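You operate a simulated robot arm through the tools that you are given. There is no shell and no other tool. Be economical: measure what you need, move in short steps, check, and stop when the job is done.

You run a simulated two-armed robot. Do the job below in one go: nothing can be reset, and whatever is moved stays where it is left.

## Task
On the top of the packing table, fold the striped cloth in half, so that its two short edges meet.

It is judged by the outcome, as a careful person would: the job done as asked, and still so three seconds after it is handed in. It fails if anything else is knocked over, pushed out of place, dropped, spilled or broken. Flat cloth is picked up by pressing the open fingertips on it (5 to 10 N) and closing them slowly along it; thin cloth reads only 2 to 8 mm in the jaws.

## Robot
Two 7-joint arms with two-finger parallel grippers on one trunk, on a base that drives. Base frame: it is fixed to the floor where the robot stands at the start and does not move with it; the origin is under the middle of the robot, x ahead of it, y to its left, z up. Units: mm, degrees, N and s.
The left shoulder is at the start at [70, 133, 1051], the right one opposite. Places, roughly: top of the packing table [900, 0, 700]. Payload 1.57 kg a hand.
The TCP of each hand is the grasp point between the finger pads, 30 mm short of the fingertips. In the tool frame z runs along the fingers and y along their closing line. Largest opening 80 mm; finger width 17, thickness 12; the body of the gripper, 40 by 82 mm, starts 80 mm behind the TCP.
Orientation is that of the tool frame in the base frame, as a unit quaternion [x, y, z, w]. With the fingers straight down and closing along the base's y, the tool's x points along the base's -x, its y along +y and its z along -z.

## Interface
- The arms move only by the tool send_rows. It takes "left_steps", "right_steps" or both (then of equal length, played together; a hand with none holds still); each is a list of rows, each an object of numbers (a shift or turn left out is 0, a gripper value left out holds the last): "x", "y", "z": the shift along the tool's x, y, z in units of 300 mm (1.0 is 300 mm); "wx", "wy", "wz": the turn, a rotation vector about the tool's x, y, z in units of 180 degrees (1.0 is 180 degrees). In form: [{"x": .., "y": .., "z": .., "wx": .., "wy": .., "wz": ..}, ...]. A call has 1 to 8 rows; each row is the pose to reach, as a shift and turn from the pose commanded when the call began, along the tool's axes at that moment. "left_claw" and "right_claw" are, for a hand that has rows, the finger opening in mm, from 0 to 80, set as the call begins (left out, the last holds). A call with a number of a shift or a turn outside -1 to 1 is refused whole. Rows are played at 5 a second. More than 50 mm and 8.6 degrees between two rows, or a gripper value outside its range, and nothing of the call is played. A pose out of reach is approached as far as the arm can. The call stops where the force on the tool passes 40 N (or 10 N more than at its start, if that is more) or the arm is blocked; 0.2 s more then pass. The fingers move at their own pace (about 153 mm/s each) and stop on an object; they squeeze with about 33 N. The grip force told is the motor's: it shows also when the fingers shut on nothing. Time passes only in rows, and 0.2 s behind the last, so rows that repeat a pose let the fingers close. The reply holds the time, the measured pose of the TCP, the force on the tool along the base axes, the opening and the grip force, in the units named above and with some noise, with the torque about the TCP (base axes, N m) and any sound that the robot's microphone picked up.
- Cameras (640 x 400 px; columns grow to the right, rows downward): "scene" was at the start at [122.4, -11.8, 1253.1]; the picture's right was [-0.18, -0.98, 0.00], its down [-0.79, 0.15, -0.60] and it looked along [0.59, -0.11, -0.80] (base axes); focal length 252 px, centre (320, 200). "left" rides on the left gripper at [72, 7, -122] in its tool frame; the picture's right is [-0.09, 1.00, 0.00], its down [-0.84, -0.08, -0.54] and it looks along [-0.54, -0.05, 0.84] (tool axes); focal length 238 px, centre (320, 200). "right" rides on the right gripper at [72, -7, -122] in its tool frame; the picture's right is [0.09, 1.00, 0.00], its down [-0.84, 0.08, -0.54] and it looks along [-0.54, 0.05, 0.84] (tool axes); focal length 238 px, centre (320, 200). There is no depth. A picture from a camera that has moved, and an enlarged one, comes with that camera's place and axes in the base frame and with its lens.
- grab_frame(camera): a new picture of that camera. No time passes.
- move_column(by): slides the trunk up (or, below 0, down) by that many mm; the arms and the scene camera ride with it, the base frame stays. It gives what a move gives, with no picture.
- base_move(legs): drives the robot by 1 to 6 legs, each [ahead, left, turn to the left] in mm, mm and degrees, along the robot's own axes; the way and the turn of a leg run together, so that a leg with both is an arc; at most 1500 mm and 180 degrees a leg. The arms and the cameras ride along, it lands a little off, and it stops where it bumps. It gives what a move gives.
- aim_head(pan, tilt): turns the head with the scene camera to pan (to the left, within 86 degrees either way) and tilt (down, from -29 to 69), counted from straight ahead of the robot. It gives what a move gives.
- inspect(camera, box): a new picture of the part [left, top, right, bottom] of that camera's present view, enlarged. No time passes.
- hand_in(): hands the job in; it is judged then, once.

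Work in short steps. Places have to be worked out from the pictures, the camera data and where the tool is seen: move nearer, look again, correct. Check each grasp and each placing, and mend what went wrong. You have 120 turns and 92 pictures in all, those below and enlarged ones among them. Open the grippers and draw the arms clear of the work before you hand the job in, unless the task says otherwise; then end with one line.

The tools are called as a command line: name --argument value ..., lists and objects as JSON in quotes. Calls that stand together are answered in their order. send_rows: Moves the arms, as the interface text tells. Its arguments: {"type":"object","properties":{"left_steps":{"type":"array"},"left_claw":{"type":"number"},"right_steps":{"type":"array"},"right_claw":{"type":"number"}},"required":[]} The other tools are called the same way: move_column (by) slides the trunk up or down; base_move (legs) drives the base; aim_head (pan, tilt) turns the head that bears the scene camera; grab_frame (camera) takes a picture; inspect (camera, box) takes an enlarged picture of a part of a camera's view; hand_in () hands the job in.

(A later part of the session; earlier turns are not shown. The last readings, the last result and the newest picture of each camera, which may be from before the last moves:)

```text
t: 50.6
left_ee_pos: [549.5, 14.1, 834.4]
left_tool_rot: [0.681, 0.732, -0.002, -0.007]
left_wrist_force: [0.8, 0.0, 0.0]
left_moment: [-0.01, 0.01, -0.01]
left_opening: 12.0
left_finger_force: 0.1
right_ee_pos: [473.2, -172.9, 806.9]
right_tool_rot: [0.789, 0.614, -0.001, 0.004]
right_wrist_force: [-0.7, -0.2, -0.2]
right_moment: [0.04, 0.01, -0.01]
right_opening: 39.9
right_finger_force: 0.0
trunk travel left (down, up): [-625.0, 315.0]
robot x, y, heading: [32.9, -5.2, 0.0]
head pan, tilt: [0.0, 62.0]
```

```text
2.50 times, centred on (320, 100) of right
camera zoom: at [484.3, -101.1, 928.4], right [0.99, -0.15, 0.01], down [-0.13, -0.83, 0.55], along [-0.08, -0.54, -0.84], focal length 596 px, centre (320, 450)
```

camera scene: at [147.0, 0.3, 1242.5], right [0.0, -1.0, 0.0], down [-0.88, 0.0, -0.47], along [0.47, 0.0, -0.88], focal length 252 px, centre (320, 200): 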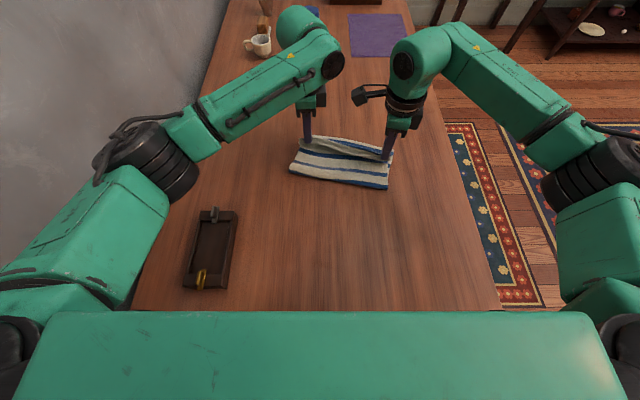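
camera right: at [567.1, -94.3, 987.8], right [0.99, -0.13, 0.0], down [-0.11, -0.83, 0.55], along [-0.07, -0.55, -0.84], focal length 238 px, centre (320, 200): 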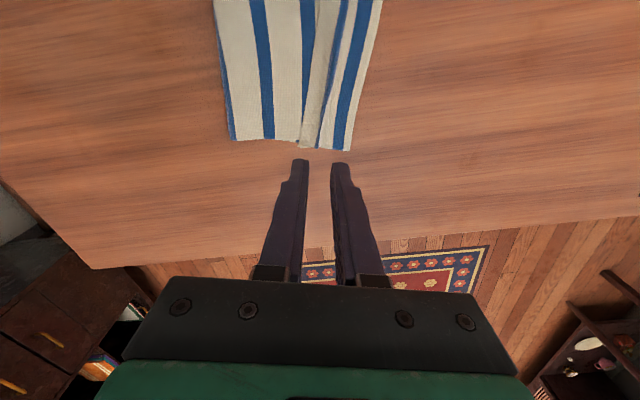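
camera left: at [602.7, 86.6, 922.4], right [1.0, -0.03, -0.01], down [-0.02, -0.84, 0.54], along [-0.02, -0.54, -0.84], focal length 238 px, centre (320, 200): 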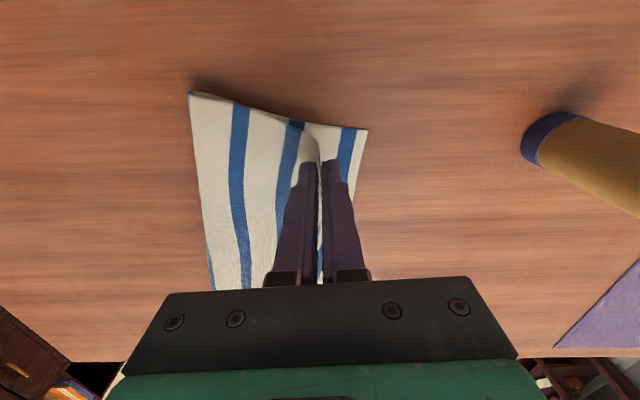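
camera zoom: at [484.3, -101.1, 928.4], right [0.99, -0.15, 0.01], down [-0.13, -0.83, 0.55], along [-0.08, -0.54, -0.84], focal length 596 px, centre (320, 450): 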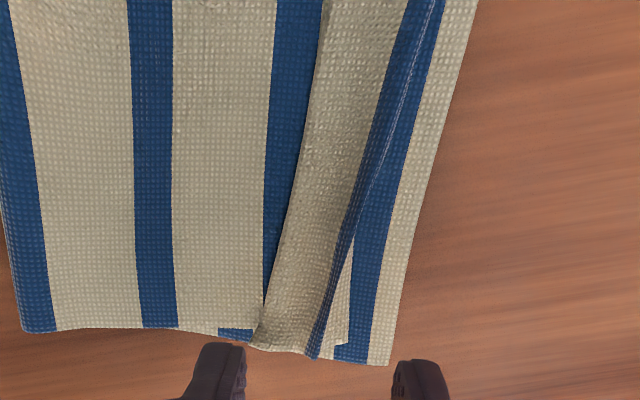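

The right hem flap is a free strip about 20 mm wide. I'll turn the right hand so its jaws close along the flap's edge, to pinch only that top strip near its free edge and carry it over.

send_rows --right_steps '[{"wz": -0.044, "x": 0.01, "y": -0.005}, {"wz": -0.088, "x": 0.02, "y": -0.01}, {"wz": -0.132, "x": 0.03, "y": -0.015}, {"wz": -0.176, "x": 0.045, "y": -0.025}, {"wz": -0.22, "x": 0.064, "y": -0.033}]' --right_claw 24

send_rows --right_steps '[{"wz": -0.044}, {"wz": -0.088}, {"wz": -0.132}, {"wz": -0.176}, {"wz": -0.22}]'

inspect --camera "right" --box '[200, 40, 440, 200]'

```text
t: 51.8
left_ee_pos: [549.5, 15.5, 834.2]
left_tool_rot: [0.68, 0.733, -0.002, -0.007]
left_wrist_force: [0.3, -0.3, -0.4]
left_moment: [-0.01, 0.03, 0.05]
left_opening: 12.1
left_finger_force: 0.1
right_ee_pos: [468.2, -152.9, 807.7]
right_tool_rot: [0.534, 0.846, -0.002, 0.005]
right_wrist_force: [0.1, 0.7, 0.4]
right_moment: [0.0, -0.01, 0.03]
right_opening: 24.0
right_finger_force: 0.1
trunk travel left (down, up): [-625.0, 315.0]
robot x, y, heading: [32.1, -2.0, -0.2]
head pan, tilt: [0.0, 62.0]
```

```text
t: 53.0
left_ee_pos: [549.8, 15.6, 836.4]
left_tool_rot: [0.68, 0.733, -0.002, -0.007]
left_wrist_force: [0.8, -0.5, -0.2]
left_moment: [0.03, -0.05, 0.0]
left_opening: 12.2
left_finger_force: 0.0
right_ee_pos: [468.7, -152.6, 807.1]
right_tool_rot: [0.216, 0.976, -0.003, 0.004]
right_wrist_force: [0.1, -0.4, 0.5]
right_moment: [-0.02, 0.01, 0.01]
right_opening: 24.0
right_finger_force: 0.0
trunk travel left (down, up): [-625.0, 315.0]
robot x, y, heading: [29.9, 0.0, -0.1]
head pan, tilt: [0.0, 62.0]
```

```text
2.50 times, centred on (320, 120) of right
camera zoom: at [400.4, -127.4, 927.6], right [0.34, 0.94, -0.01], down [0.79, -0.28, 0.55], along [0.52, -0.19, -0.84], focal length 596 px, centre (320, 400)
```

zoom: 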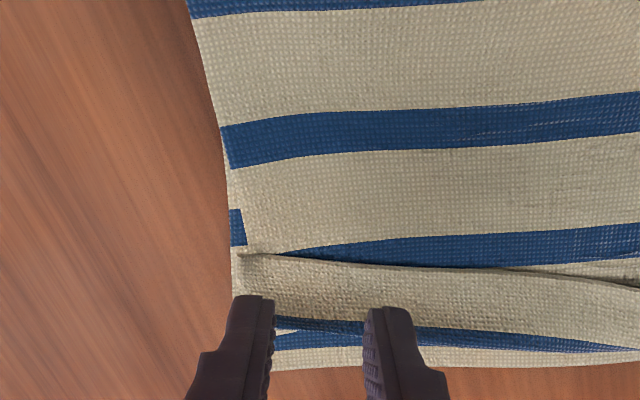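

The jaws are over the flap, about 7 mm from its free edge. I shift 6 mm inward and lower to light contact.

send_rows --right_steps '[{"y": 0.02, "z": 0.05}, {"y": 0.02, "z": 0.09}, {"y": 0.02, "z": 0.106}, {"y": 0.02, "z": 0.111}]'

inspect --camera "right" --box '[200, 40, 440, 200]'

```text
t: 54.0
left_ee_pos: [549.6, 14.5, 835.2]
left_tool_rot: [0.681, 0.732, -0.002, -0.007]
left_wrist_force: [-0.4, 0.0, -1.0]
left_moment: [-0.03, 0.0, -0.03]
left_opening: 12.3
left_finger_force: 0.1
right_ee_pos: [473.3, -146.2, 773.1]
right_tool_rot: [0.216, 0.976, -0.002, 0.005]
right_wrist_force: [0.2, 0.8, 1.5]
right_moment: [-0.04, 0.0, -0.02]
right_opening: 24.6
right_finger_force: 0.0
trunk travel left (down, up): [-625.0, 315.0]
robot x, y, heading: [30.3, -3.5, 0.1]
head pan, tilt: [0.0, 62.0]
```

```text
2.50 times, centred on (320, 120) of right
camera zoom: at [403.2, -122.0, 893.9], right [0.34, 0.94, 0.0], down [0.79, -0.28, 0.55], along [0.52, -0.19, -0.84], focal length 596 px, centre (320, 400)
```

zoom: 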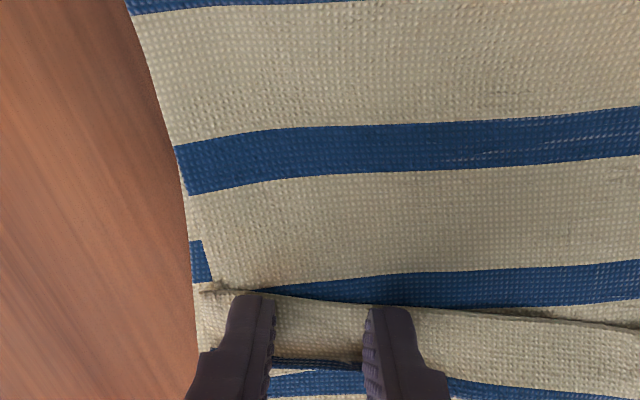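

The tips sit right on the flap at its free edge with 1.5 N. I close in stages.

send_rows --right_steps '[{"z": 0.001}, {"z": 0.001}]' --right_claw 16

send_rows --right_steps '[{"z": 0}, {"z": 0}]' --right_claw 8

send_rows --right_steps '[{"z": 0}, {"z": 0}, {"z": 0}]' --right_claw 0

inspect --camera "right" --box '[200, 40, 440, 200]'

```text
t: 54.6
left_ee_pos: [549.5, 14.2, 834.7]
left_tool_rot: [0.68, 0.733, -0.003, -0.006]
left_wrist_force: [0.3, -0.5, 0.0]
left_moment: [-0.02, 0.01, 0.02]
left_opening: 11.9
left_finger_force: 0.0
right_ee_pos: [472.1, -146.5, 773.7]
right_tool_rot: [0.217, 0.976, -0.003, 0.005]
right_wrist_force: [0.4, -0.7, 3.3]
right_moment: [-0.07, -0.03, -0.03]
right_opening: 15.6
right_finger_force: 0.0
trunk travel left (down, up): [-625.0, 315.0]
robot x, y, heading: [33.3, -4.8, -0.2]
head pan, tilt: [0.0, 62.0]
```

```text
t: 55.2
left_ee_pos: [549.5, 14.0, 835.3]
left_tool_rot: [0.681, 0.732, -0.002, -0.007]
left_wrist_force: [-0.9, 0.0, -0.1]
left_moment: [-0.03, -0.01, 0.0]
left_opening: 12.1
left_finger_force: 0.1
right_ee_pos: [471.9, -147.1, 772.8]
right_tool_rot: [0.216, 0.976, -0.003, 0.004]
right_wrist_force: [0.9, -0.5, 2.1]
right_moment: [-0.01, 0.01, 0.02]
right_opening: 7.4
right_finger_force: 0.1
trunk travel left (down, up): [-625.0, 315.0]
robot x, y, heading: [30.5, 0.6, 0.2]
head pan, tilt: [0.0, 62.0]
```

```text
t: 56.0
left_ee_pos: [548.4, 15.8, 835.3]
left_tool_rot: [0.681, 0.732, -0.002, -0.006]
left_wrist_force: [-0.8, 0.3, -0.3]
left_moment: [0.0, -0.02, -0.03]
left_opening: 12.1
left_finger_force: 0.0
right_ee_pos: [471.9, -145.7, 773.0]
right_tool_rot: [0.217, 0.976, -0.003, 0.003]
right_wrist_force: [-1.0, 0.7, 1.3]
right_moment: [0.03, 0.0, -0.01]
right_opening: 0.0
right_finger_force: 21.2
trunk travel left (down, up): [-625.0, 315.0]
robot x, y, heading: [30.4, -1.3, -0.1]
head pan, tilt: [0.0, 62.0]
```

```text
2.50 times, centred on (320, 120) of right
camera zoom: at [403.1, -121.6, 893.4], right [0.34, 0.94, 0.0], down [0.79, -0.28, 0.55], along [0.52, -0.19, -0.84], focal length 596 px, centre (320, 400)
```

zoom: 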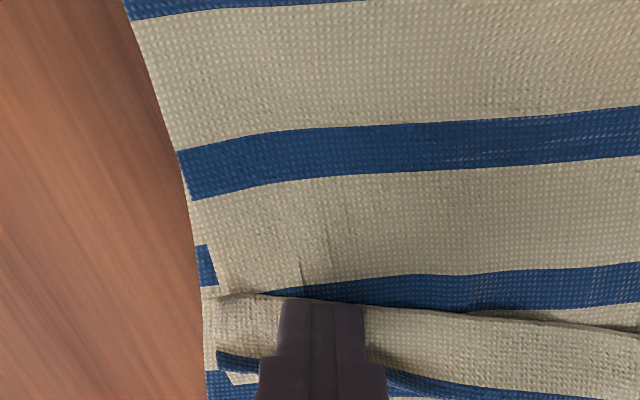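

The jaws closed on nothing because they pressed too lightly. I reopen slightly raised, then press to about 6–8 N and retry.

send_rows --right_steps '[{"z": -0.03}, {"z": -0.03}]'

send_rows --right_steps '[{"z": 0}, {"z": 0.02}, {"z": 0.033}, {"z": 0.034}]' --right_claw 24

```text
t: 56.6
left_ee_pos: [549.7, 15.9, 835.0]
left_tool_rot: [0.681, 0.733, -0.002, -0.007]
left_wrist_force: [-0.2, -0.9, -0.1]
left_moment: [-0.01, -0.02, 0.01]
left_opening: 11.8
left_finger_force: 0.1
right_ee_pos: [472.6, -147.0, 783.8]
right_tool_rot: [0.217, 0.976, -0.003, 0.004]
right_wrist_force: [0.3, -0.2, 0.1]
right_moment: [0.0, 0.03, 0.02]
right_opening: 0.0
right_finger_force: 21.0
trunk travel left (down, up): [-625.0, 315.0]
robot x, y, heading: [31.9, 1.3, -0.1]
head pan, tilt: [0.0, 62.0]
```

```text
t: 57.6
left_ee_pos: [550.6, 14.5, 835.1]
left_tool_rot: [0.681, 0.733, -0.001, -0.006]
left_wrist_force: [-0.5, -0.2, -0.6]
left_moment: [0.01, 0.01, -0.02]
left_opening: 12.0
left_finger_force: 0.0
right_ee_pos: [473.6, -145.7, 773.6]
right_tool_rot: [0.216, 0.976, -0.003, 0.004]
right_wrist_force: [-0.1, -1.5, 5.8]
right_moment: [-0.07, 0.0, 0.0]
right_opening: 24.2
right_finger_force: 0.1
trunk travel left (down, up): [-625.0, 315.0]
robot x, y, heading: [33.5, -3.7, -0.3]
head pan, tilt: [0.0, 62.0]
```

The press is now 5.8 N, so I close in stages again.

send_rows --right_steps '[{"z": 0.001}, {"z": 0.001}]' --right_claw 17

send_rows --right_steps '[{"z": 0}, {"z": 0}]' --right_claw 10

send_rows --right_steps '[{"z": 0}, {"z": 0}, {"z": 0}]' --right_claw 0

inspect --camera "right" --box '[200, 40, 440, 200]'

```text
t: 58.2
left_ee_pos: [549.8, 15.0, 835.0]
left_tool_rot: [0.681, 0.732, -0.002, -0.006]
left_wrist_force: [0.2, 0.2, -0.3]
left_moment: [-0.03, 0.04, 0.0]
left_opening: 12.1
left_finger_force: 0.0
right_ee_pos: [471.7, -147.6, 772.9]
right_tool_rot: [0.217, 0.976, -0.002, 0.005]
right_wrist_force: [0.0, -0.4, 7.6]
right_moment: [-0.08, 0.01, 0.0]
right_opening: 16.5
right_finger_force: 0.0
trunk travel left (down, up): [-625.0, 315.0]
robot x, y, heading: [32.5, -3.5, 0.1]
head pan, tilt: [0.0, 62.0]
```

```text
t: 58.8
left_ee_pos: [549.6, 15.6, 835.6]
left_tool_rot: [0.68, 0.733, -0.001, -0.006]
left_wrist_force: [-0.3, 0.5, 0.7]
left_moment: [0.02, 0.0, -0.01]
left_opening: 12.0
left_finger_force: 0.1
right_ee_pos: [472.1, -146.4, 773.0]
right_tool_rot: [0.217, 0.976, -0.003, 0.005]
right_wrist_force: [0.0, -0.3, 7.9]
right_moment: [-0.04, 0.04, -0.02]
right_opening: 9.1
right_finger_force: 0.1
trunk travel left (down, up): [-625.0, 315.0]
robot x, y, heading: [30.5, -0.7, -0.1]
head pan, tilt: [0.0, 62.0]
```

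```text
t: 59.6
left_ee_pos: [549.2, 15.6, 835.3]
left_tool_rot: [0.681, 0.733, -0.003, -0.006]
left_wrist_force: [0.7, -0.9, 0.5]
left_moment: [-0.01, -0.02, -0.01]
left_opening: 12.0
left_finger_force: 0.0
right_ee_pos: [472.4, -145.5, 773.0]
right_tool_rot: [0.216, 0.976, -0.003, 0.005]
right_wrist_force: [-0.1, 0.3, 8.9]
right_moment: [0.03, 0.0, -0.02]
right_opening: 0.0
right_finger_force: 21.3
trunk travel left (down, up): [-625.0, 315.0]
robot x, y, heading: [30.4, -1.4, 0.2]
head pan, tilt: [0.0, 62.0]
```

```text
2.50 times, centred on (320, 120) of right
camera zoom: at [402.6, -121.1, 893.0], right [0.34, 0.94, 0.0], down [0.79, -0.28, 0.55], along [0.52, -0.19, -0.83], focal length 596 px, centre (320, 400)
```

zoom: 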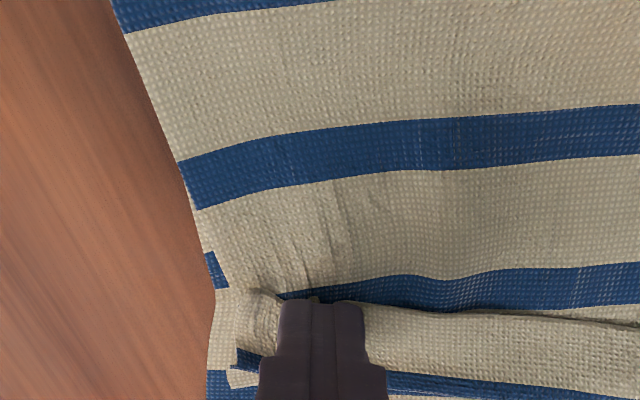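

The flap did not pinch across two layers. I'll use the zipper approach that worked on the left: catch the hem where it already stands up at mid-length and flip it, then move on. I clear the left hand away and turn the right back to close across the hem.

send_rows --left_steps '[{"x": 0.07, "z": -0.05}, {"x": 0.15, "z": -0.1}, {"x": 0.22, "z": -0.15}, {"x": 0.3, "z": -0.2}, {"x": 0.4, "z": -0.2}]' --right_steps '[{"z": -0.06}, {"z": -0.12, "wz": 0.044}, {"z": -0.18, "wz": 0.088}, {"z": -0.2, "wz": 0.132}, {"z": -0.2, "wz": 0.176}]'

send_rows --right_steps '[{"wz": 0.044}, {"wz": 0.088}, {"wz": 0.132}, {"wz": 0.176}, {"wz": 0.22}, {"wz": 0.264}]' --right_claw 36

grab_frame --camera "right"

inspect --camera "scene" --box '[240, 80, 440, 220]'

```text
t: 60.8
left_ee_pos: [538.6, 136.7, 897.0]
left_tool_rot: [0.68, 0.733, -0.003, -0.007]
left_wrist_force: [-0.2, 0.4, 0.3]
left_moment: [0.02, 0.0, -0.03]
left_opening: 12.2
left_finger_force: 0.1
right_ee_pos: [471.8, -145.2, 832.9]
right_tool_rot: [0.475, 0.88, -0.002, 0.005]
right_wrist_force: [-0.6, 0.3, 0.3]
right_moment: [-0.03, -0.01, 0.0]
right_opening: 0.0
right_finger_force: 21.3
trunk travel left (down, up): [-625.0, 315.0]
robot x, y, heading: [32.8, -0.9, 0.1]
head pan, tilt: [0.0, 62.0]
```

```text
t: 62.2
left_ee_pos: [539.9, 135.3, 896.8]
left_tool_rot: [0.68, 0.733, -0.003, -0.007]
left_wrist_force: [-1.0, -1.2, -0.5]
left_moment: [-0.01, -0.01, -0.03]
left_opening: 12.0
left_finger_force: 0.1
right_ee_pos: [471.6, -145.9, 832.0]
right_tool_rot: [0.79, 0.613, 0.001, 0.005]
right_wrist_force: [0.2, 0.8, 0.1]
right_moment: [-0.03, -0.01, -0.02]
right_opening: 35.9
right_finger_force: 0.1
trunk travel left (down, up): [-625.0, 315.0]
robot x, y, heading: [31.5, -0.9, 0.1]
head pan, tilt: [0.0, 62.0]
```

```text
28 pictures are left
camera right: at [481.4, -74.1, 952.2], right [0.99, -0.16, 0.01], down [-0.14, -0.83, 0.55], along [-0.08, -0.54, -0.84], focal length 238 px, centre (320, 200)
```

right: 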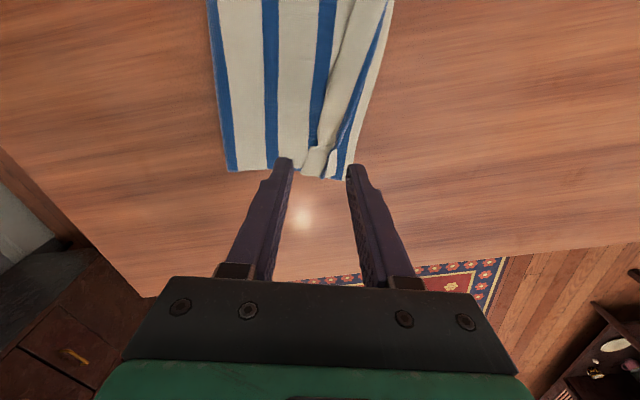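

```text
2.86 times, centred on (340, 150) of scene
camera zoom: at [146.3, 0.5, 1242.6], right [0.0, -1.0, 0.0], down [-0.88, 0.0, -0.47], along [0.47, 0.0, -0.88], focal length 719 px, centre (263, 343)
```

zoom: 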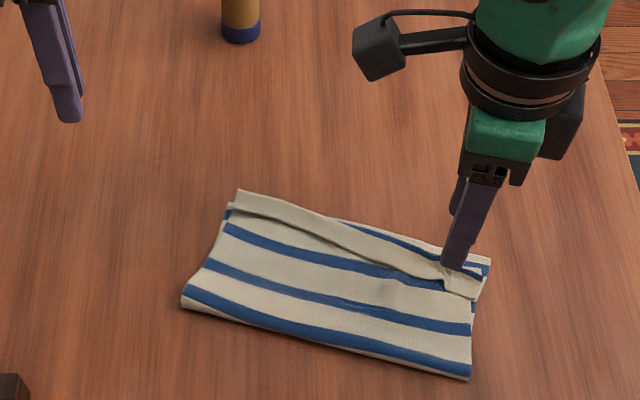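

The hem near the right corner is now wrinkled and partly raised. I look closer before grabbing.

inspect --camera "right" --box '[260, 60, 420, 190]'

```text
3.08 times, centred on (340, 125) of right
camera zoom: at [481.4, -74.1, 952.2], right [0.99, -0.16, 0.01], down [-0.14, -0.83, 0.55], along [-0.08, -0.54, -0.84], focal length 733 px, centre (258, 431)
```

zoom: 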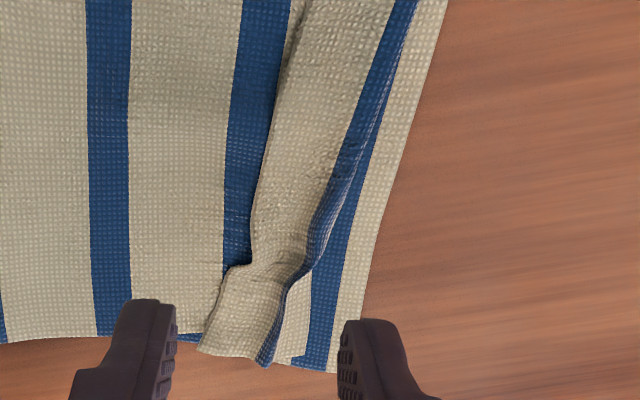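

I place the open jaws across the raised corner flap, about (465, −162), and lower to light contact.

send_rows --right_steps '[{"x": -0.03, "y": -0.005, "z": 0.06}, {"x": -0.057, "y": -0.01, "z": 0.13}, {"x": -0.057, "y": -0.01, "z": 0.18}, {"x": -0.057, "y": -0.01, "z": 0.195}]'

send_rows --right_steps '[{"z": 0.002}, {"z": 0.002}]' --right_claw 28

inspect --camera "right" --box '[240, 80, 400, 180]'

```text
t: 63.2
left_ee_pos: [540.1, 134.3, 895.9]
left_tool_rot: [0.681, 0.732, -0.002, -0.006]
left_wrist_force: [0.2, 0.3, 0.4]
left_moment: [-0.01, 0.02, -0.02]
left_opening: 11.9
left_finger_force: 0.0
right_ee_pos: [466.3, -162.8, 773.5]
right_tool_rot: [0.789, 0.614, 0.001, 0.006]
right_wrist_force: [0.1, 0.4, 0.6]
right_moment: [-0.02, 0.04, 0.02]
right_opening: 35.9
right_finger_force: 0.0
trunk travel left (down, up): [-625.0, 315.0]
robot x, y, heading: [36.2, 0.8, -0.0]
head pan, tilt: [0.0, 62.0]
```

```text
t: 63.8
left_ee_pos: [539.4, 134.4, 895.5]
left_tool_rot: [0.681, 0.733, -0.002, -0.007]
left_wrist_force: [0.8, -0.1, 0.0]
left_moment: [-0.02, 0.01, -0.04]
left_opening: 11.8
left_finger_force: 0.2
right_ee_pos: [466.0, -162.5, 773.7]
right_tool_rot: [0.789, 0.615, 0.002, 0.004]
right_wrist_force: [0.5, 0.4, 0.2]
right_moment: [0.02, 0.02, 0.04]
right_opening: 27.8
right_finger_force: 0.0
trunk travel left (down, up): [-625.0, 315.0]
robot x, y, heading: [35.1, -5.7, 0.0]
head pan, tilt: [0.0, 62.0]
```

```text
4.00 times, centred on (320, 130) of right
camera zoom: at [475.9, -91.1, 893.2], right [0.99, -0.16, 0.01], down [-0.13, -0.83, 0.55], along [-0.08, -0.54, -0.84], focal length 953 px, centre (320, 480)
```

zoom: 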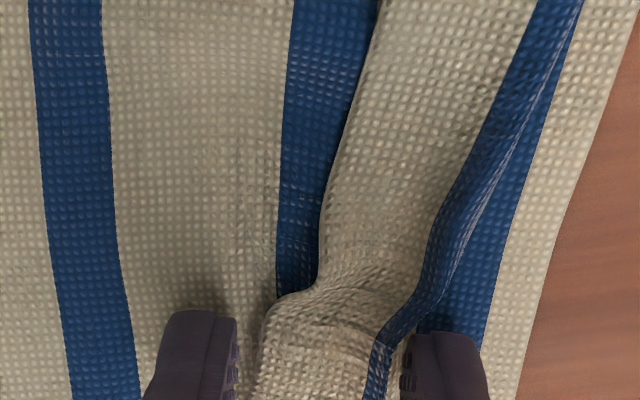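

The rear finger is right behind the flap edge, which is slightly raised. I keep closing.

send_rows --right_steps '[{"z": 0}, {"z": 0}]' --right_claw 20

send_rows --right_steps '[{"z": 0}, {"z": 0}]' --right_claw 10

send_rows --right_steps '[{"z": 0}, {"z": 0}, {"z": 0}]' --right_claw 0

inspect --camera "right" --box '[240, 80, 400, 180]'

```text
t: 64.4
left_ee_pos: [539.8, 135.0, 896.0]
left_tool_rot: [0.681, 0.733, -0.002, -0.007]
left_wrist_force: [0.9, 0.4, 0.7]
left_moment: [-0.01, 0.01, 0.02]
left_opening: 11.9
left_finger_force: 0.1
right_ee_pos: [465.5, -162.2, 773.9]
right_tool_rot: [0.789, 0.614, 0.001, 0.006]
right_wrist_force: [-0.1, 0.4, 1.0]
right_moment: [0.0, 0.01, 0.04]
right_opening: 19.9
right_finger_force: 0.0
trunk travel left (down, up): [-625.0, 315.0]
robot x, y, heading: [32.4, -1.0, 0.2]
head pan, tilt: [0.0, 62.0]
```

```text
t: 65.0
left_ee_pos: [540.7, 135.1, 895.6]
left_tool_rot: [0.68, 0.733, -0.003, -0.006]
left_wrist_force: [1.0, -0.9, 0.2]
left_moment: [0.03, -0.01, 0.01]
left_opening: 12.0
left_finger_force: 0.1
right_ee_pos: [465.5, -162.2, 773.0]
right_tool_rot: [0.789, 0.614, 0.0, 0.006]
right_wrist_force: [0.1, 0.6, 1.0]
right_moment: [0.02, 0.01, -0.01]
right_opening: 10.3
right_finger_force: 0.0
trunk travel left (down, up): [-625.0, 315.0]
robot x, y, heading: [31.6, -0.6, -0.1]
head pan, tilt: [0.0, 62.0]
```

```text
t: 65.8
left_ee_pos: [540.0, 136.5, 896.5]
left_tool_rot: [0.681, 0.732, -0.002, -0.007]
left_wrist_force: [0.0, 0.4, -0.4]
left_moment: [0.04, -0.03, 0.0]
left_opening: 12.0
left_finger_force: 0.0
right_ee_pos: [465.3, -162.6, 774.2]
right_tool_rot: [0.789, 0.614, 0.001, 0.006]
right_wrist_force: [-0.6, -0.1, 0.9]
right_moment: [0.0, 0.05, 0.02]
right_opening: 4.1
right_finger_force: 25.4
trunk travel left (down, up): [-625.0, 315.0]
robot x, y, heading: [27.1, -2.0, -0.1]
head pan, tilt: [0.0, 62.0]
```

```text
4.00 times, centred on (320, 130) of right
camera zoom: at [475.8, -91.0, 893.4], right [0.99, -0.16, 0.01], down [-0.13, -0.83, 0.55], along [-0.08, -0.54, -0.84], focal length 953 px, centre (320, 480)
```

zoom: 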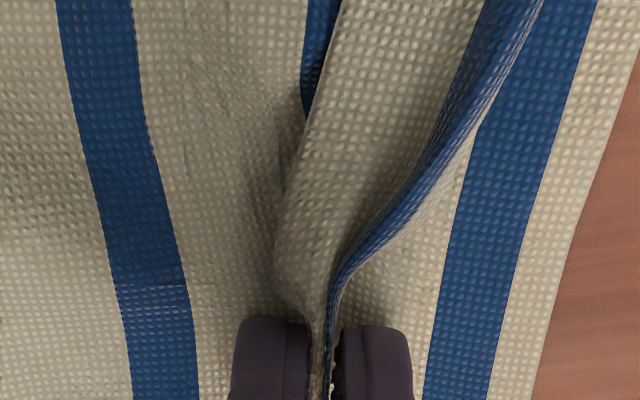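

All of the flap, with its edge, is now in the right jaws at 4 mm. I lift it 20 mm, carry it 22 mm toward the far edge, lower it, and release.

send_rows --right_steps '[{"z": -0.035}, {"z": -0.07}, {"y": 0.025, "z": -0.075}, {"y": 0.05, "z": -0.075}, {"y": 0.073, "z": -0.06}, {"y": 0.073, "z": -0.03}, {"y": 0.073, "z": -0.01}]'

inspect --camera "right" --box '[220, 60, 420, 190]'

```text
t: 67.4
left_ee_pos: [540.0, 134.7, 896.8]
left_tool_rot: [0.68, 0.733, -0.002, -0.007]
left_wrist_force: [-0.3, 0.5, 0.1]
left_moment: [0.03, 0.01, -0.04]
left_opening: 12.1
left_finger_force: 0.1
right_ee_pos: [487.1, -167.4, 776.2]
right_tool_rot: [0.789, 0.615, 0.001, 0.005]
right_wrist_force: [0.9, 1.1, -0.5]
right_moment: [-0.02, 0.02, 0.03]
right_opening: 4.5
right_finger_force: 25.0
trunk travel left (down, up): [-625.0, 315.0]
robot x, y, heading: [33.5, -1.3, 0.0]
head pan, tilt: [0.0, 62.0]
```

```text
3.08 times, centred on (320, 125) of right
camera zoom: at [496.9, -96.5, 896.4], right [0.99, -0.16, 0.01], down [-0.13, -0.83, 0.55], along [-0.08, -0.54, -0.84], focal length 733 px, centre (320, 431)
```

zoom: 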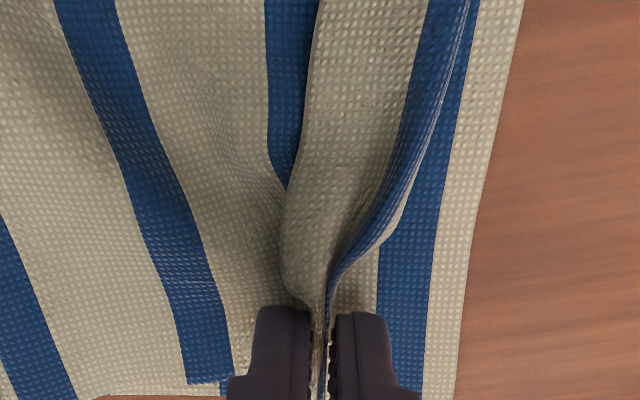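

The jaws are still about 22 mm short of the far edge. I move 8 mm more, then release and rise.

send_rows --right_steps '[{"y": 0.014, "z": -0.01}, {"y": 0.027, "z": -0.01}, {"y": 0.027, "z": 0.003}]'

send_rows --right_steps '[{"z": 0}, {"z": 0}, {"z": -0.04}, {"z": -0.1}, {"z": -0.2}]' --right_claw 14

inspect --camera "right" --box '[160, 0, 480, 200]'

```text
t: 68.2
left_ee_pos: [539.7, 135.6, 897.5]
left_tool_rot: [0.681, 0.732, -0.002, -0.007]
left_wrist_force: [0.0, -1.0, 0.2]
left_moment: [0.0, -0.03, -0.03]
left_opening: 12.0
left_finger_force: 0.1
right_ee_pos: [493.9, -169.6, 775.8]
right_tool_rot: [0.789, 0.614, 0.001, 0.006]
right_wrist_force: [0.6, 1.0, 0.8]
right_moment: [0.0, 0.04, 0.01]
right_opening: 4.2
right_finger_force: 24.9
trunk travel left (down, up): [-625.0, 315.0]
robot x, y, heading: [34.4, -1.6, 0.0]
head pan, tilt: [0.0, 62.0]
```

```text
t: 69.4
left_ee_pos: [539.2, 135.5, 896.0]
left_tool_rot: [0.681, 0.733, -0.003, -0.006]
left_wrist_force: [-0.8, 0.0, -0.2]
left_moment: [0.03, 0.03, -0.02]
left_opening: 12.3
left_finger_force: 0.1
right_ee_pos: [493.0, -171.0, 836.1]
right_tool_rot: [0.789, 0.614, 0.0, 0.005]
right_wrist_force: [0.4, -0.4, -0.6]
right_moment: [-0.05, -0.02, -0.03]
right_opening: 14.0
right_finger_force: 0.0
trunk travel left (down, up): [-625.0, 315.0]
robot x, y, heading: [32.0, 0.9, -0.1]
head pan, tilt: [0.0, 62.0]
```

```text
2.00 times, centred on (320, 100) of right
camera zoom: at [503.2, -98.1, 956.4], right [0.99, -0.16, 0.01], down [-0.13, -0.83, 0.55], along [-0.08, -0.54, -0.84], focal length 477 px, centre (320, 400)
```

zoom: 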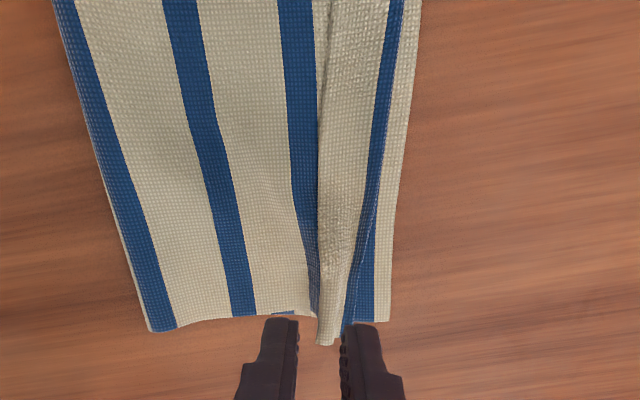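

The flap has come most of the way, with its hinge about 15 mm from the far edge. Its corner now sticks out past the cloth's side as a single layer, so I'll pinch that protruding tip at about (491, −197) and carry it over.

send_rows --right_steps '[{"x": -0.04, "y": 0.008, "z": 0.04}, {"x": -0.082, "y": 0.017, "z": 0.1}, {"x": -0.082, "y": 0.017, "z": 0.17}, {"x": -0.082, "y": 0.017, "z": 0.2}, {"x": -0.082, "y": 0.017, "z": 0.208}]' --right_claw 26

inspect --camera "right" --box '[240, 80, 400, 180]'

```text
t: 70.6
left_ee_pos: [540.5, 133.9, 897.3]
left_tool_rot: [0.681, 0.733, -0.002, -0.007]
left_wrist_force: [-0.7, -0.6, -0.3]
left_moment: [0.06, 0.02, -0.03]
left_opening: 12.1
left_finger_force: 0.0
right_ee_pos: [491.5, -194.3, 773.0]
right_tool_rot: [0.789, 0.614, 0.001, 0.005]
right_wrist_force: [1.0, -1.2, 0.7]
right_moment: [0.03, -0.01, -0.01]
right_opening: 25.9
right_finger_force: 0.1
trunk travel left (down, up): [-625.0, 315.0]
robot x, y, heading: [32.5, -0.2, -0.0]
head pan, tilt: [0.0, 62.0]
```

```text
4.00 times, centred on (320, 130) of right
camera zoom: at [502.7, -123.0, 894.3], right [0.99, -0.16, 0.01], down [-0.13, -0.83, 0.55], along [-0.08, -0.54, -0.84], focal length 953 px, centre (320, 480)
```

zoom: 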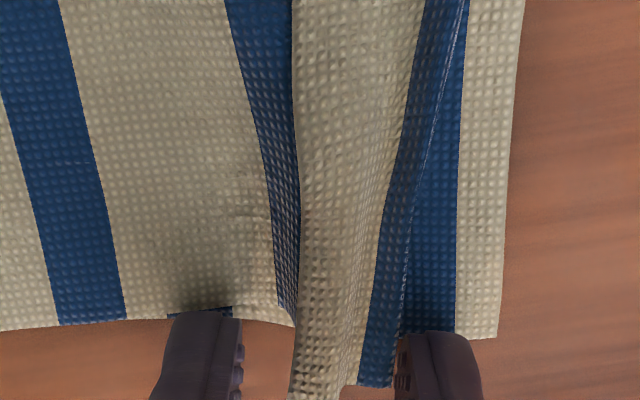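

The single-layer tip lies neatly between the fingers, with nothing under the rear finger but table. I lower 1 mm and close.

send_rows --right_steps '[{"z": 0.004}, {"z": 0.004}]' --right_claw 16

send_rows --right_steps '[{"z": 0}, {"z": 0}]' --right_claw 8

send_rows --right_steps '[{"z": 0}, {"z": 0}, {"z": 0}]' --right_claw 0

inspect --camera "right" --box '[240, 80, 400, 180]'

```text
t: 71.2
left_ee_pos: [539.5, 135.3, 895.8]
left_tool_rot: [0.681, 0.733, -0.002, -0.007]
left_wrist_force: [0.3, -0.5, -0.1]
left_moment: [0.0, -0.01, -0.04]
left_opening: 12.0
left_finger_force: 0.1
right_ee_pos: [491.8, -195.0, 773.1]
right_tool_rot: [0.789, 0.615, 0.001, 0.004]
right_wrist_force: [-0.6, -0.2, 0.4]
right_moment: [-0.02, -0.01, 0.0]
right_opening: 15.7
right_finger_force: 0.1
trunk travel left (down, up): [-625.0, 315.0]
robot x, y, heading: [31.6, 0.6, -0.0]
head pan, tilt: [0.0, 62.0]
```

```text
t: 71.8
left_ee_pos: [539.0, 135.0, 896.3]
left_tool_rot: [0.681, 0.732, -0.002, -0.007]
left_wrist_force: [-0.3, -0.4, -0.2]
left_moment: [0.0, -0.02, -0.02]
left_opening: 11.8
left_finger_force: 0.0
right_ee_pos: [492.3, -195.2, 773.2]
right_tool_rot: [0.789, 0.614, 0.0, 0.005]
right_wrist_force: [0.4, -0.3, 0.5]
right_moment: [0.03, -0.01, 0.02]
right_opening: 7.6
right_finger_force: 0.1
trunk travel left (down, up): [-625.0, 315.0]
robot x, y, heading: [32.8, -3.5, -0.2]
head pan, tilt: [0.0, 62.0]
```

```text
t: 72.6
left_ee_pos: [538.8, 135.0, 896.1]
left_tool_rot: [0.681, 0.732, -0.002, -0.007]
left_wrist_force: [-0.9, 0.5, 1.1]
left_moment: [0.04, -0.02, -0.01]
left_opening: 11.9
left_finger_force: 0.1
right_ee_pos: [493.1, -193.7, 773.7]
right_tool_rot: [0.789, 0.614, 0.001, 0.005]
right_wrist_force: [0.1, 0.3, 1.0]
right_moment: [0.01, -0.01, 0.0]
right_opening: 3.0
right_finger_force: 24.3
trunk travel left (down, up): [-625.0, 315.0]
robot x, y, heading: [28.2, -1.0, -0.0]
head pan, tilt: [0.0, 62.0]
```

```text
4.00 times, centred on (320, 130) of right
camera zoom: at [502.8, -123.2, 893.3], right [0.99, -0.16, 0.01], down [-0.13, -0.83, 0.55], along [-0.08, -0.54, -0.84], focal length 953 px, centre (320, 480)
```

zoom: 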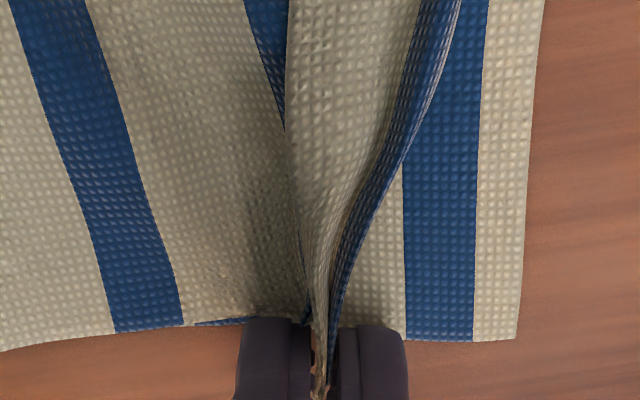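

The flap tip with its edge is caught upright. I lift 18 mm, carry it 26 mm outward and slightly inward to square the side, lower, and check.

send_rows --right_steps '[{"z": -0.03}, {"z": -0.06, "y": 0.01}, {"x": 0.005, "y": 0.035, "z": -0.06}, {"x": 0.01, "y": 0.06, "z": -0.055}, {"x": 0.02, "y": 0.087, "z": -0.05}, {"x": 0.02, "y": 0.087, "z": -0.025}, {"x": 0.02, "y": 0.087, "z": -0.005}]'

inspect --camera "right" --box '[220, 60, 420, 190]'

```text
t: 74.2
left_ee_pos: [539.0, 134.3, 896.5]
left_tool_rot: [0.68, 0.733, -0.001, -0.007]
left_wrist_force: [0.1, -0.1, -0.2]
left_moment: [0.01, 0.02, 0.01]
left_opening: 12.1
left_finger_force: 0.1
right_ee_pos: [520.4, -196.5, 774.4]
right_tool_rot: [0.789, 0.614, 0.002, 0.005]
right_wrist_force: [0.2, 0.3, -0.4]
right_moment: [-0.02, 0.01, 0.02]
right_opening: 2.8
right_finger_force: 24.0
trunk travel left (down, up): [-625.0, 315.0]
robot x, y, heading: [30.9, -0.6, 0.2]
head pan, tilt: [0.0, 62.0]
```

```text
3.08 times, centred on (320, 125) of right
camera zoom: at [530.2, -124.4, 894.5], right [0.99, -0.16, 0.01], down [-0.13, -0.83, 0.55], along [-0.08, -0.54, -0.84], focal length 733 px, centre (320, 431)
```

zoom: 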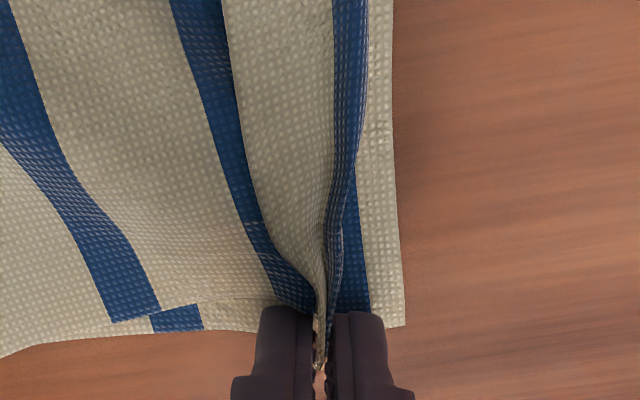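

The edge is close. I carry it 10 mm more so the held edge passes the hinge, then lower, release, and rise.

send_rows --right_steps '[{"y": 0.01, "z": -0.03}, {"y": 0.035, "z": -0.03}, {"y": 0.035, "z": 0.0}, {"y": 0.035, "z": 0.003}]'

send_rows --right_steps '[{"z": 0}, {"z": 0}, {"z": -0.04}, {"z": -0.1}, {"z": -0.2}]' --right_claw 12

inspect --camera "right" --box '[160, 0, 480, 200]'

```text
t: 75.2
left_ee_pos: [538.8, 135.8, 897.8]
left_tool_rot: [0.681, 0.732, -0.002, -0.007]
left_wrist_force: [-1.0, 0.2, -0.5]
left_moment: [-0.02, 0.0, 0.01]
left_opening: 12.1
left_finger_force: 0.0
right_ee_pos: [529.9, -198.7, 773.5]
right_tool_rot: [0.789, 0.614, 0.0, 0.005]
right_wrist_force: [0.4, -1.1, -0.5]
right_moment: [0.0, -0.03, 0.01]
right_opening: 3.0
right_finger_force: 24.0
trunk travel left (down, up): [-625.0, 315.0]
robot x, y, heading: [33.2, 0.3, -0.2]
head pan, tilt: [0.0, 62.0]
```

```text
t: 76.4
left_ee_pos: [540.2, 135.4, 896.1]
left_tool_rot: [0.681, 0.733, -0.002, -0.006]
left_wrist_force: [0.5, 0.2, 1.4]
left_moment: [-0.02, 0.01, 0.0]
left_opening: 11.8
left_finger_force: 0.0
right_ee_pos: [528.6, -196.5, 832.0]
right_tool_rot: [0.789, 0.614, 0.0, 0.006]
right_wrist_force: [-0.9, -0.4, 0.6]
right_moment: [0.03, 0.01, 0.02]
right_opening: 11.9
right_finger_force: 0.1
trunk travel left (down, up): [-625.0, 315.0]
robot x, y, heading: [32.5, 4.8, 0.2]
head pan, tilt: [0.0, 62.0]
```

```text
2.00 times, centred on (320, 100) of right
camera zoom: at [539.0, -125.7, 952.9], right [0.99, -0.16, 0.01], down [-0.13, -0.83, 0.55], along [-0.08, -0.54, -0.84], focal length 477 px, centre (320, 400)
```

zoom: 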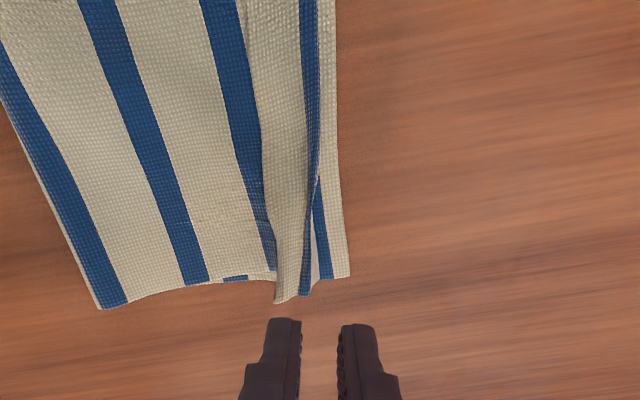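

The flap fell back again, though its hinge is now closer. I regrip the same protruding tip, and this time I'll tilt the hand outward while holding it so that it falls toward the far side.

send_rows --right_steps '[{"x": -0.021, "y": -0.035, "z": 0.04}, {"x": -0.021, "y": -0.035, "z": 0.1}, {"x": -0.021, "y": -0.035, "z": 0.16}, {"x": -0.021, "y": -0.035, "z": 0.19}, {"x": -0.021, "y": -0.035, "z": 0.2}]' --right_claw 26

inspect --camera "right" --box '[240, 80, 400, 180]'

```text
t: 77.6
left_ee_pos: [540.6, 135.1, 896.5]
left_tool_rot: [0.681, 0.733, -0.001, -0.006]
left_wrist_force: [-0.5, 0.0, -0.1]
left_moment: [-0.02, 0.02, 0.0]
left_opening: 12.0
left_finger_force: 0.2
right_ee_pos: [518.3, -199.7, 774.1]
right_tool_rot: [0.789, 0.615, 0.0, 0.005]
right_wrist_force: [0.1, 0.2, 0.4]
right_moment: [-0.01, -0.01, 0.01]
right_opening: 25.9
right_finger_force: 0.0
trunk travel left (down, up): [-625.0, 315.0]
robot x, y, heading: [33.1, 2.5, -0.0]
head pan, tilt: [0.0, 62.0]
```

```text
4.00 times, centred on (320, 130) of right
camera zoom: at [528.6, -129.7, 893.3], right [0.99, -0.16, 0.01], down [-0.13, -0.83, 0.55], along [-0.08, -0.54, -0.84], focal length 953 px, centre (320, 480)
```

zoom: 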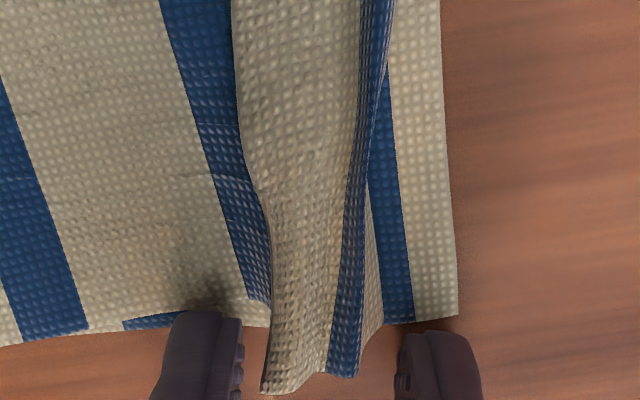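

The tip is between the fingers again. I close, then lift 15 mm.

send_rows --right_steps '[{"z": 0.003}, {"z": 0.003}]' --right_claw 14

send_rows --right_steps '[{"z": 0}, {"z": 0}, {"z": 0}]' --right_claw 0

send_rows --right_steps '[{"z": -0.025}, {"z": -0.05}, {"z": -0.05, "wx": 0.04, "y": 0.012}, {"z": -0.047, "wx": 0.08, "y": 0.025}, {"z": -0.043, "wx": 0.12, "y": 0.037}, {"z": -0.038, "wx": 0.16, "y": 0.048}, {"z": -0.032, "wx": 0.2, "y": 0.059}]'

grab_frame --camera "right"

```text
t: 78.2
left_ee_pos: [539.4, 135.3, 896.5]
left_tool_rot: [0.681, 0.732, -0.001, -0.007]
left_wrist_force: [-0.3, 0.2, 0.6]
left_moment: [0.02, 0.0, -0.01]
left_opening: 11.9
left_finger_force: 0.0
right_ee_pos: [518.0, -201.1, 772.5]
right_tool_rot: [0.789, 0.614, 0.0, 0.006]
right_wrist_force: [-0.1, 0.2, -0.3]
right_moment: [-0.02, -0.03, -0.01]
right_opening: 14.1
right_finger_force: 0.1
trunk travel left (down, up): [-625.0, 315.0]
robot x, y, heading: [32.0, -0.8, 0.2]
head pan, tilt: [0.0, 62.0]
```

```text
t: 79.0
left_ee_pos: [538.9, 134.7, 897.7]
left_tool_rot: [0.681, 0.733, -0.002, -0.006]
left_wrist_force: [-0.4, 0.0, 0.3]
left_moment: [-0.04, 0.04, 0.02]
left_opening: 12.2
left_finger_force: 0.0
right_ee_pos: [517.3, -200.3, 772.4]
right_tool_rot: [0.789, 0.615, 0.0, 0.005]
right_wrist_force: [0.2, 0.7, 0.5]
right_moment: [-0.03, -0.01, 0.01]
right_opening: 2.8
right_finger_force: 23.9
trunk travel left (down, up): [-625.0, 315.0]
robot x, y, heading: [30.7, 3.6, -0.1]
head pan, tilt: [0.0, 62.0]
```

```text
t: 80.6
left_ee_pos: [539.3, 134.5, 896.6]
left_tool_rot: [0.681, 0.732, -0.002, -0.006]
left_wrist_force: [0.1, 0.3, 0.4]
left_moment: [-0.02, 0.01, -0.01]
left_opening: 12.2
left_finger_force: 0.0
right_ee_pos: [524.9, -191.9, 784.4]
right_tool_rot: [0.753, 0.602, -0.167, -0.207]
right_wrist_force: [0.3, 0.2, 0.5]
right_moment: [0.04, -0.05, 0.01]
right_opening: 2.7
right_finger_force: 24.3
right hand out of reach, approached as far as the arm can: row 7
trunk travel left (down, up): [-625.0, 315.0]
robot x, y, heading: [26.7, 0.9, 0.1]
head pan, tilt: [0.0, 62.0]
```

```text
16 pictures are left
camera right: at [594.9, -135.1, 891.0], right [0.85, -0.1, -0.51], down [0.15, -0.89, 0.43], along [-0.5, -0.44, -0.75], focal length 238 px, centre (320, 200)
```

right: 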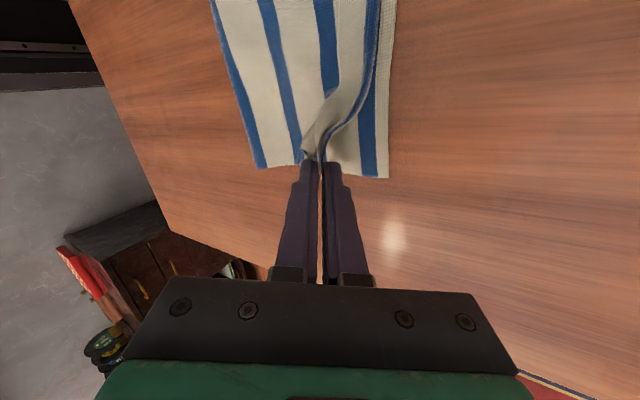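

The tilt is at its reach limit. A simpler way is to stand the hand vertical again, open slightly with the flap still upright between the fingers, and sweep outward so the rear finger pushes the flap over. I return to vertical first.

send_rows --right_steps '[{"wx": -0.04, "y": -0.01, "z": 0.006}, {"wx": -0.08, "y": -0.02, "z": 0.014}, {"wx": -0.12, "y": -0.03, "z": 0.022}, {"wx": -0.16, "y": -0.037, "z": 0.031}, {"wx": -0.2, "y": -0.042, "z": 0.039}, {"wx": -0.2, "y": -0.042, "z": 0.039}]'

inspect --camera "right" --box '[220, 60, 420, 190]'

```text
t: 82.0
left_ee_pos: [539.9, 134.9, 896.8]
left_tool_rot: [0.681, 0.733, -0.001, -0.007]
left_wrist_force: [-0.5, -0.8, 0.7]
left_moment: [-0.01, 0.02, 0.01]
left_opening: 11.7
left_finger_force: 0.0
right_ee_pos: [507.9, -188.2, 779.5]
right_tool_rot: [0.781, 0.623, 0.028, 0.036]
right_wrist_force: [0.0, 0.1, -0.3]
right_moment: [0.02, 0.02, -0.03]
right_opening: 2.8
right_finger_force: 23.6
trunk travel left (down, up): [-625.0, 315.0]
robot x, y, heading: [34.6, -0.9, 0.3]
head pan, tilt: [0.0, 62.0]
```

```text
3.08 times, centred on (320, 125) of right
camera zoom: at [507.0, -115.4, 899.5], right [0.99, -0.13, 0.09], down [-0.16, -0.82, 0.55], along [0.0, -0.56, -0.83], focal length 733 px, centre (320, 431)
```

zoom: 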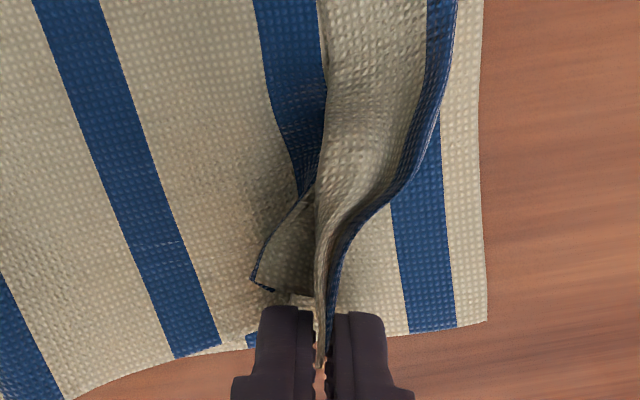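

The flap is upright in the jaws. I open to 10 mm, sweep 42 mm outward at about 5 mm above the stack, and then rise.

send_rows --right_steps '[{"y": 0.03}, {"y": 0.06}, {"y": 0.09}, {"y": 0.12}, {"y": 0.14}, {"y": 0.14, "z": -0.05}, {"y": 0.14, "z": -0.18}]' --right_claw 10

inspect --camera "right" --box '[120, 0, 440, 200]'

```text
t: 83.6
left_ee_pos: [539.0, 136.3, 895.6]
left_tool_rot: [0.681, 0.732, -0.001, -0.006]
left_wrist_force: [0.2, -0.4, 0.1]
left_moment: [0.01, -0.01, -0.04]
left_opening: 12.1
left_finger_force: 0.1
right_ee_pos: [545.5, -197.3, 839.0]
right_tool_rot: [0.781, 0.623, 0.028, 0.036]
right_wrist_force: [0.2, 0.1, 0.2]
right_moment: [0.01, 0.0, 0.01]
right_opening: 9.9
right_finger_force: 0.0
trunk travel left (down, up): [-625.0, 315.0]
robot x, y, heading: [34.1, 0.3, 0.0]
head pan, tilt: [0.0, 62.0]
```

```text
2.00 times, centred on (280, 100) of right
camera zoom: at [543.9, -123.3, 956.9], right [0.99, -0.13, 0.09], down [-0.16, -0.82, 0.55], along [0.0, -0.56, -0.83], focal length 477 px, centre (400, 400)
```

zoom: 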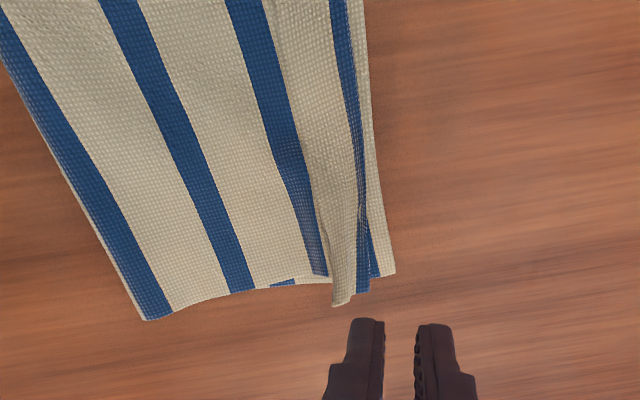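

It fell back again because the jaws held both the hinge and the edge. I'll now pinch only the outermost free-edge tip, which is a single layer over bare table near (523, −205), so that pulling truly unrolls it.

send_rows --right_steps '[{"x": -0.02, "y": -0.03, "z": 0.04, "wx": 0.01}, {"x": -0.046, "y": -0.06, "z": 0.1, "wx": 0.02}, {"x": -0.046, "y": -0.076, "z": 0.16, "wx": 0.029}, {"x": -0.046, "y": -0.076, "z": 0.194, "wx": 0.029}, {"x": -0.046, "y": -0.076, "z": 0.194, "wx": 0.029}]' --right_claw 20

inspect --camera "right" --box '[240, 90, 400, 190]'

```text
t: 84.8
left_ee_pos: [539.2, 134.2, 895.8]
left_tool_rot: [0.681, 0.732, -0.002, -0.007]
left_wrist_force: [-0.2, -0.2, 0.3]
left_moment: [-0.02, 0.01, 0.01]
left_opening: 12.0
left_finger_force: 0.1
right_ee_pos: [521.9, -209.1, 777.4]
right_tool_rot: [0.782, 0.623, -0.001, 0.001]
right_wrist_force: [-0.4, -0.9, -0.5]
right_moment: [0.0, 0.02, -0.01]
right_opening: 19.9
right_finger_force: 0.1
trunk travel left (down, up): [-625.0, 315.0]
robot x, y, heading: [32.7, -2.1, -0.2]
head pan, tilt: [0.0, 62.0]
```

```text
4.00 times, centred on (320, 140) of right
camera zoom: at [533.3, -136.5, 898.1], right [0.99, -0.13, 0.0], down [-0.11, -0.83, 0.54], along [-0.07, -0.54, -0.84], focal length 953 px, centre (320, 440)
```

zoom: 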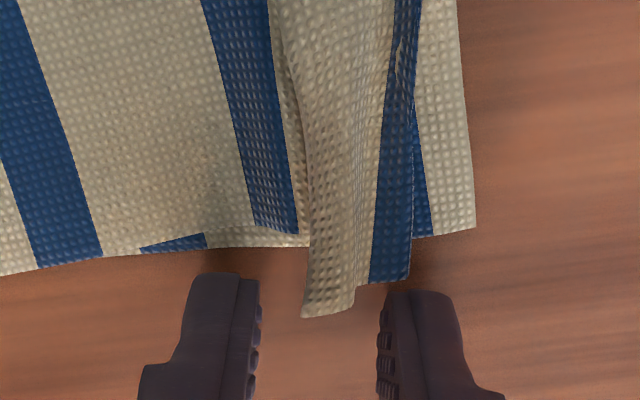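

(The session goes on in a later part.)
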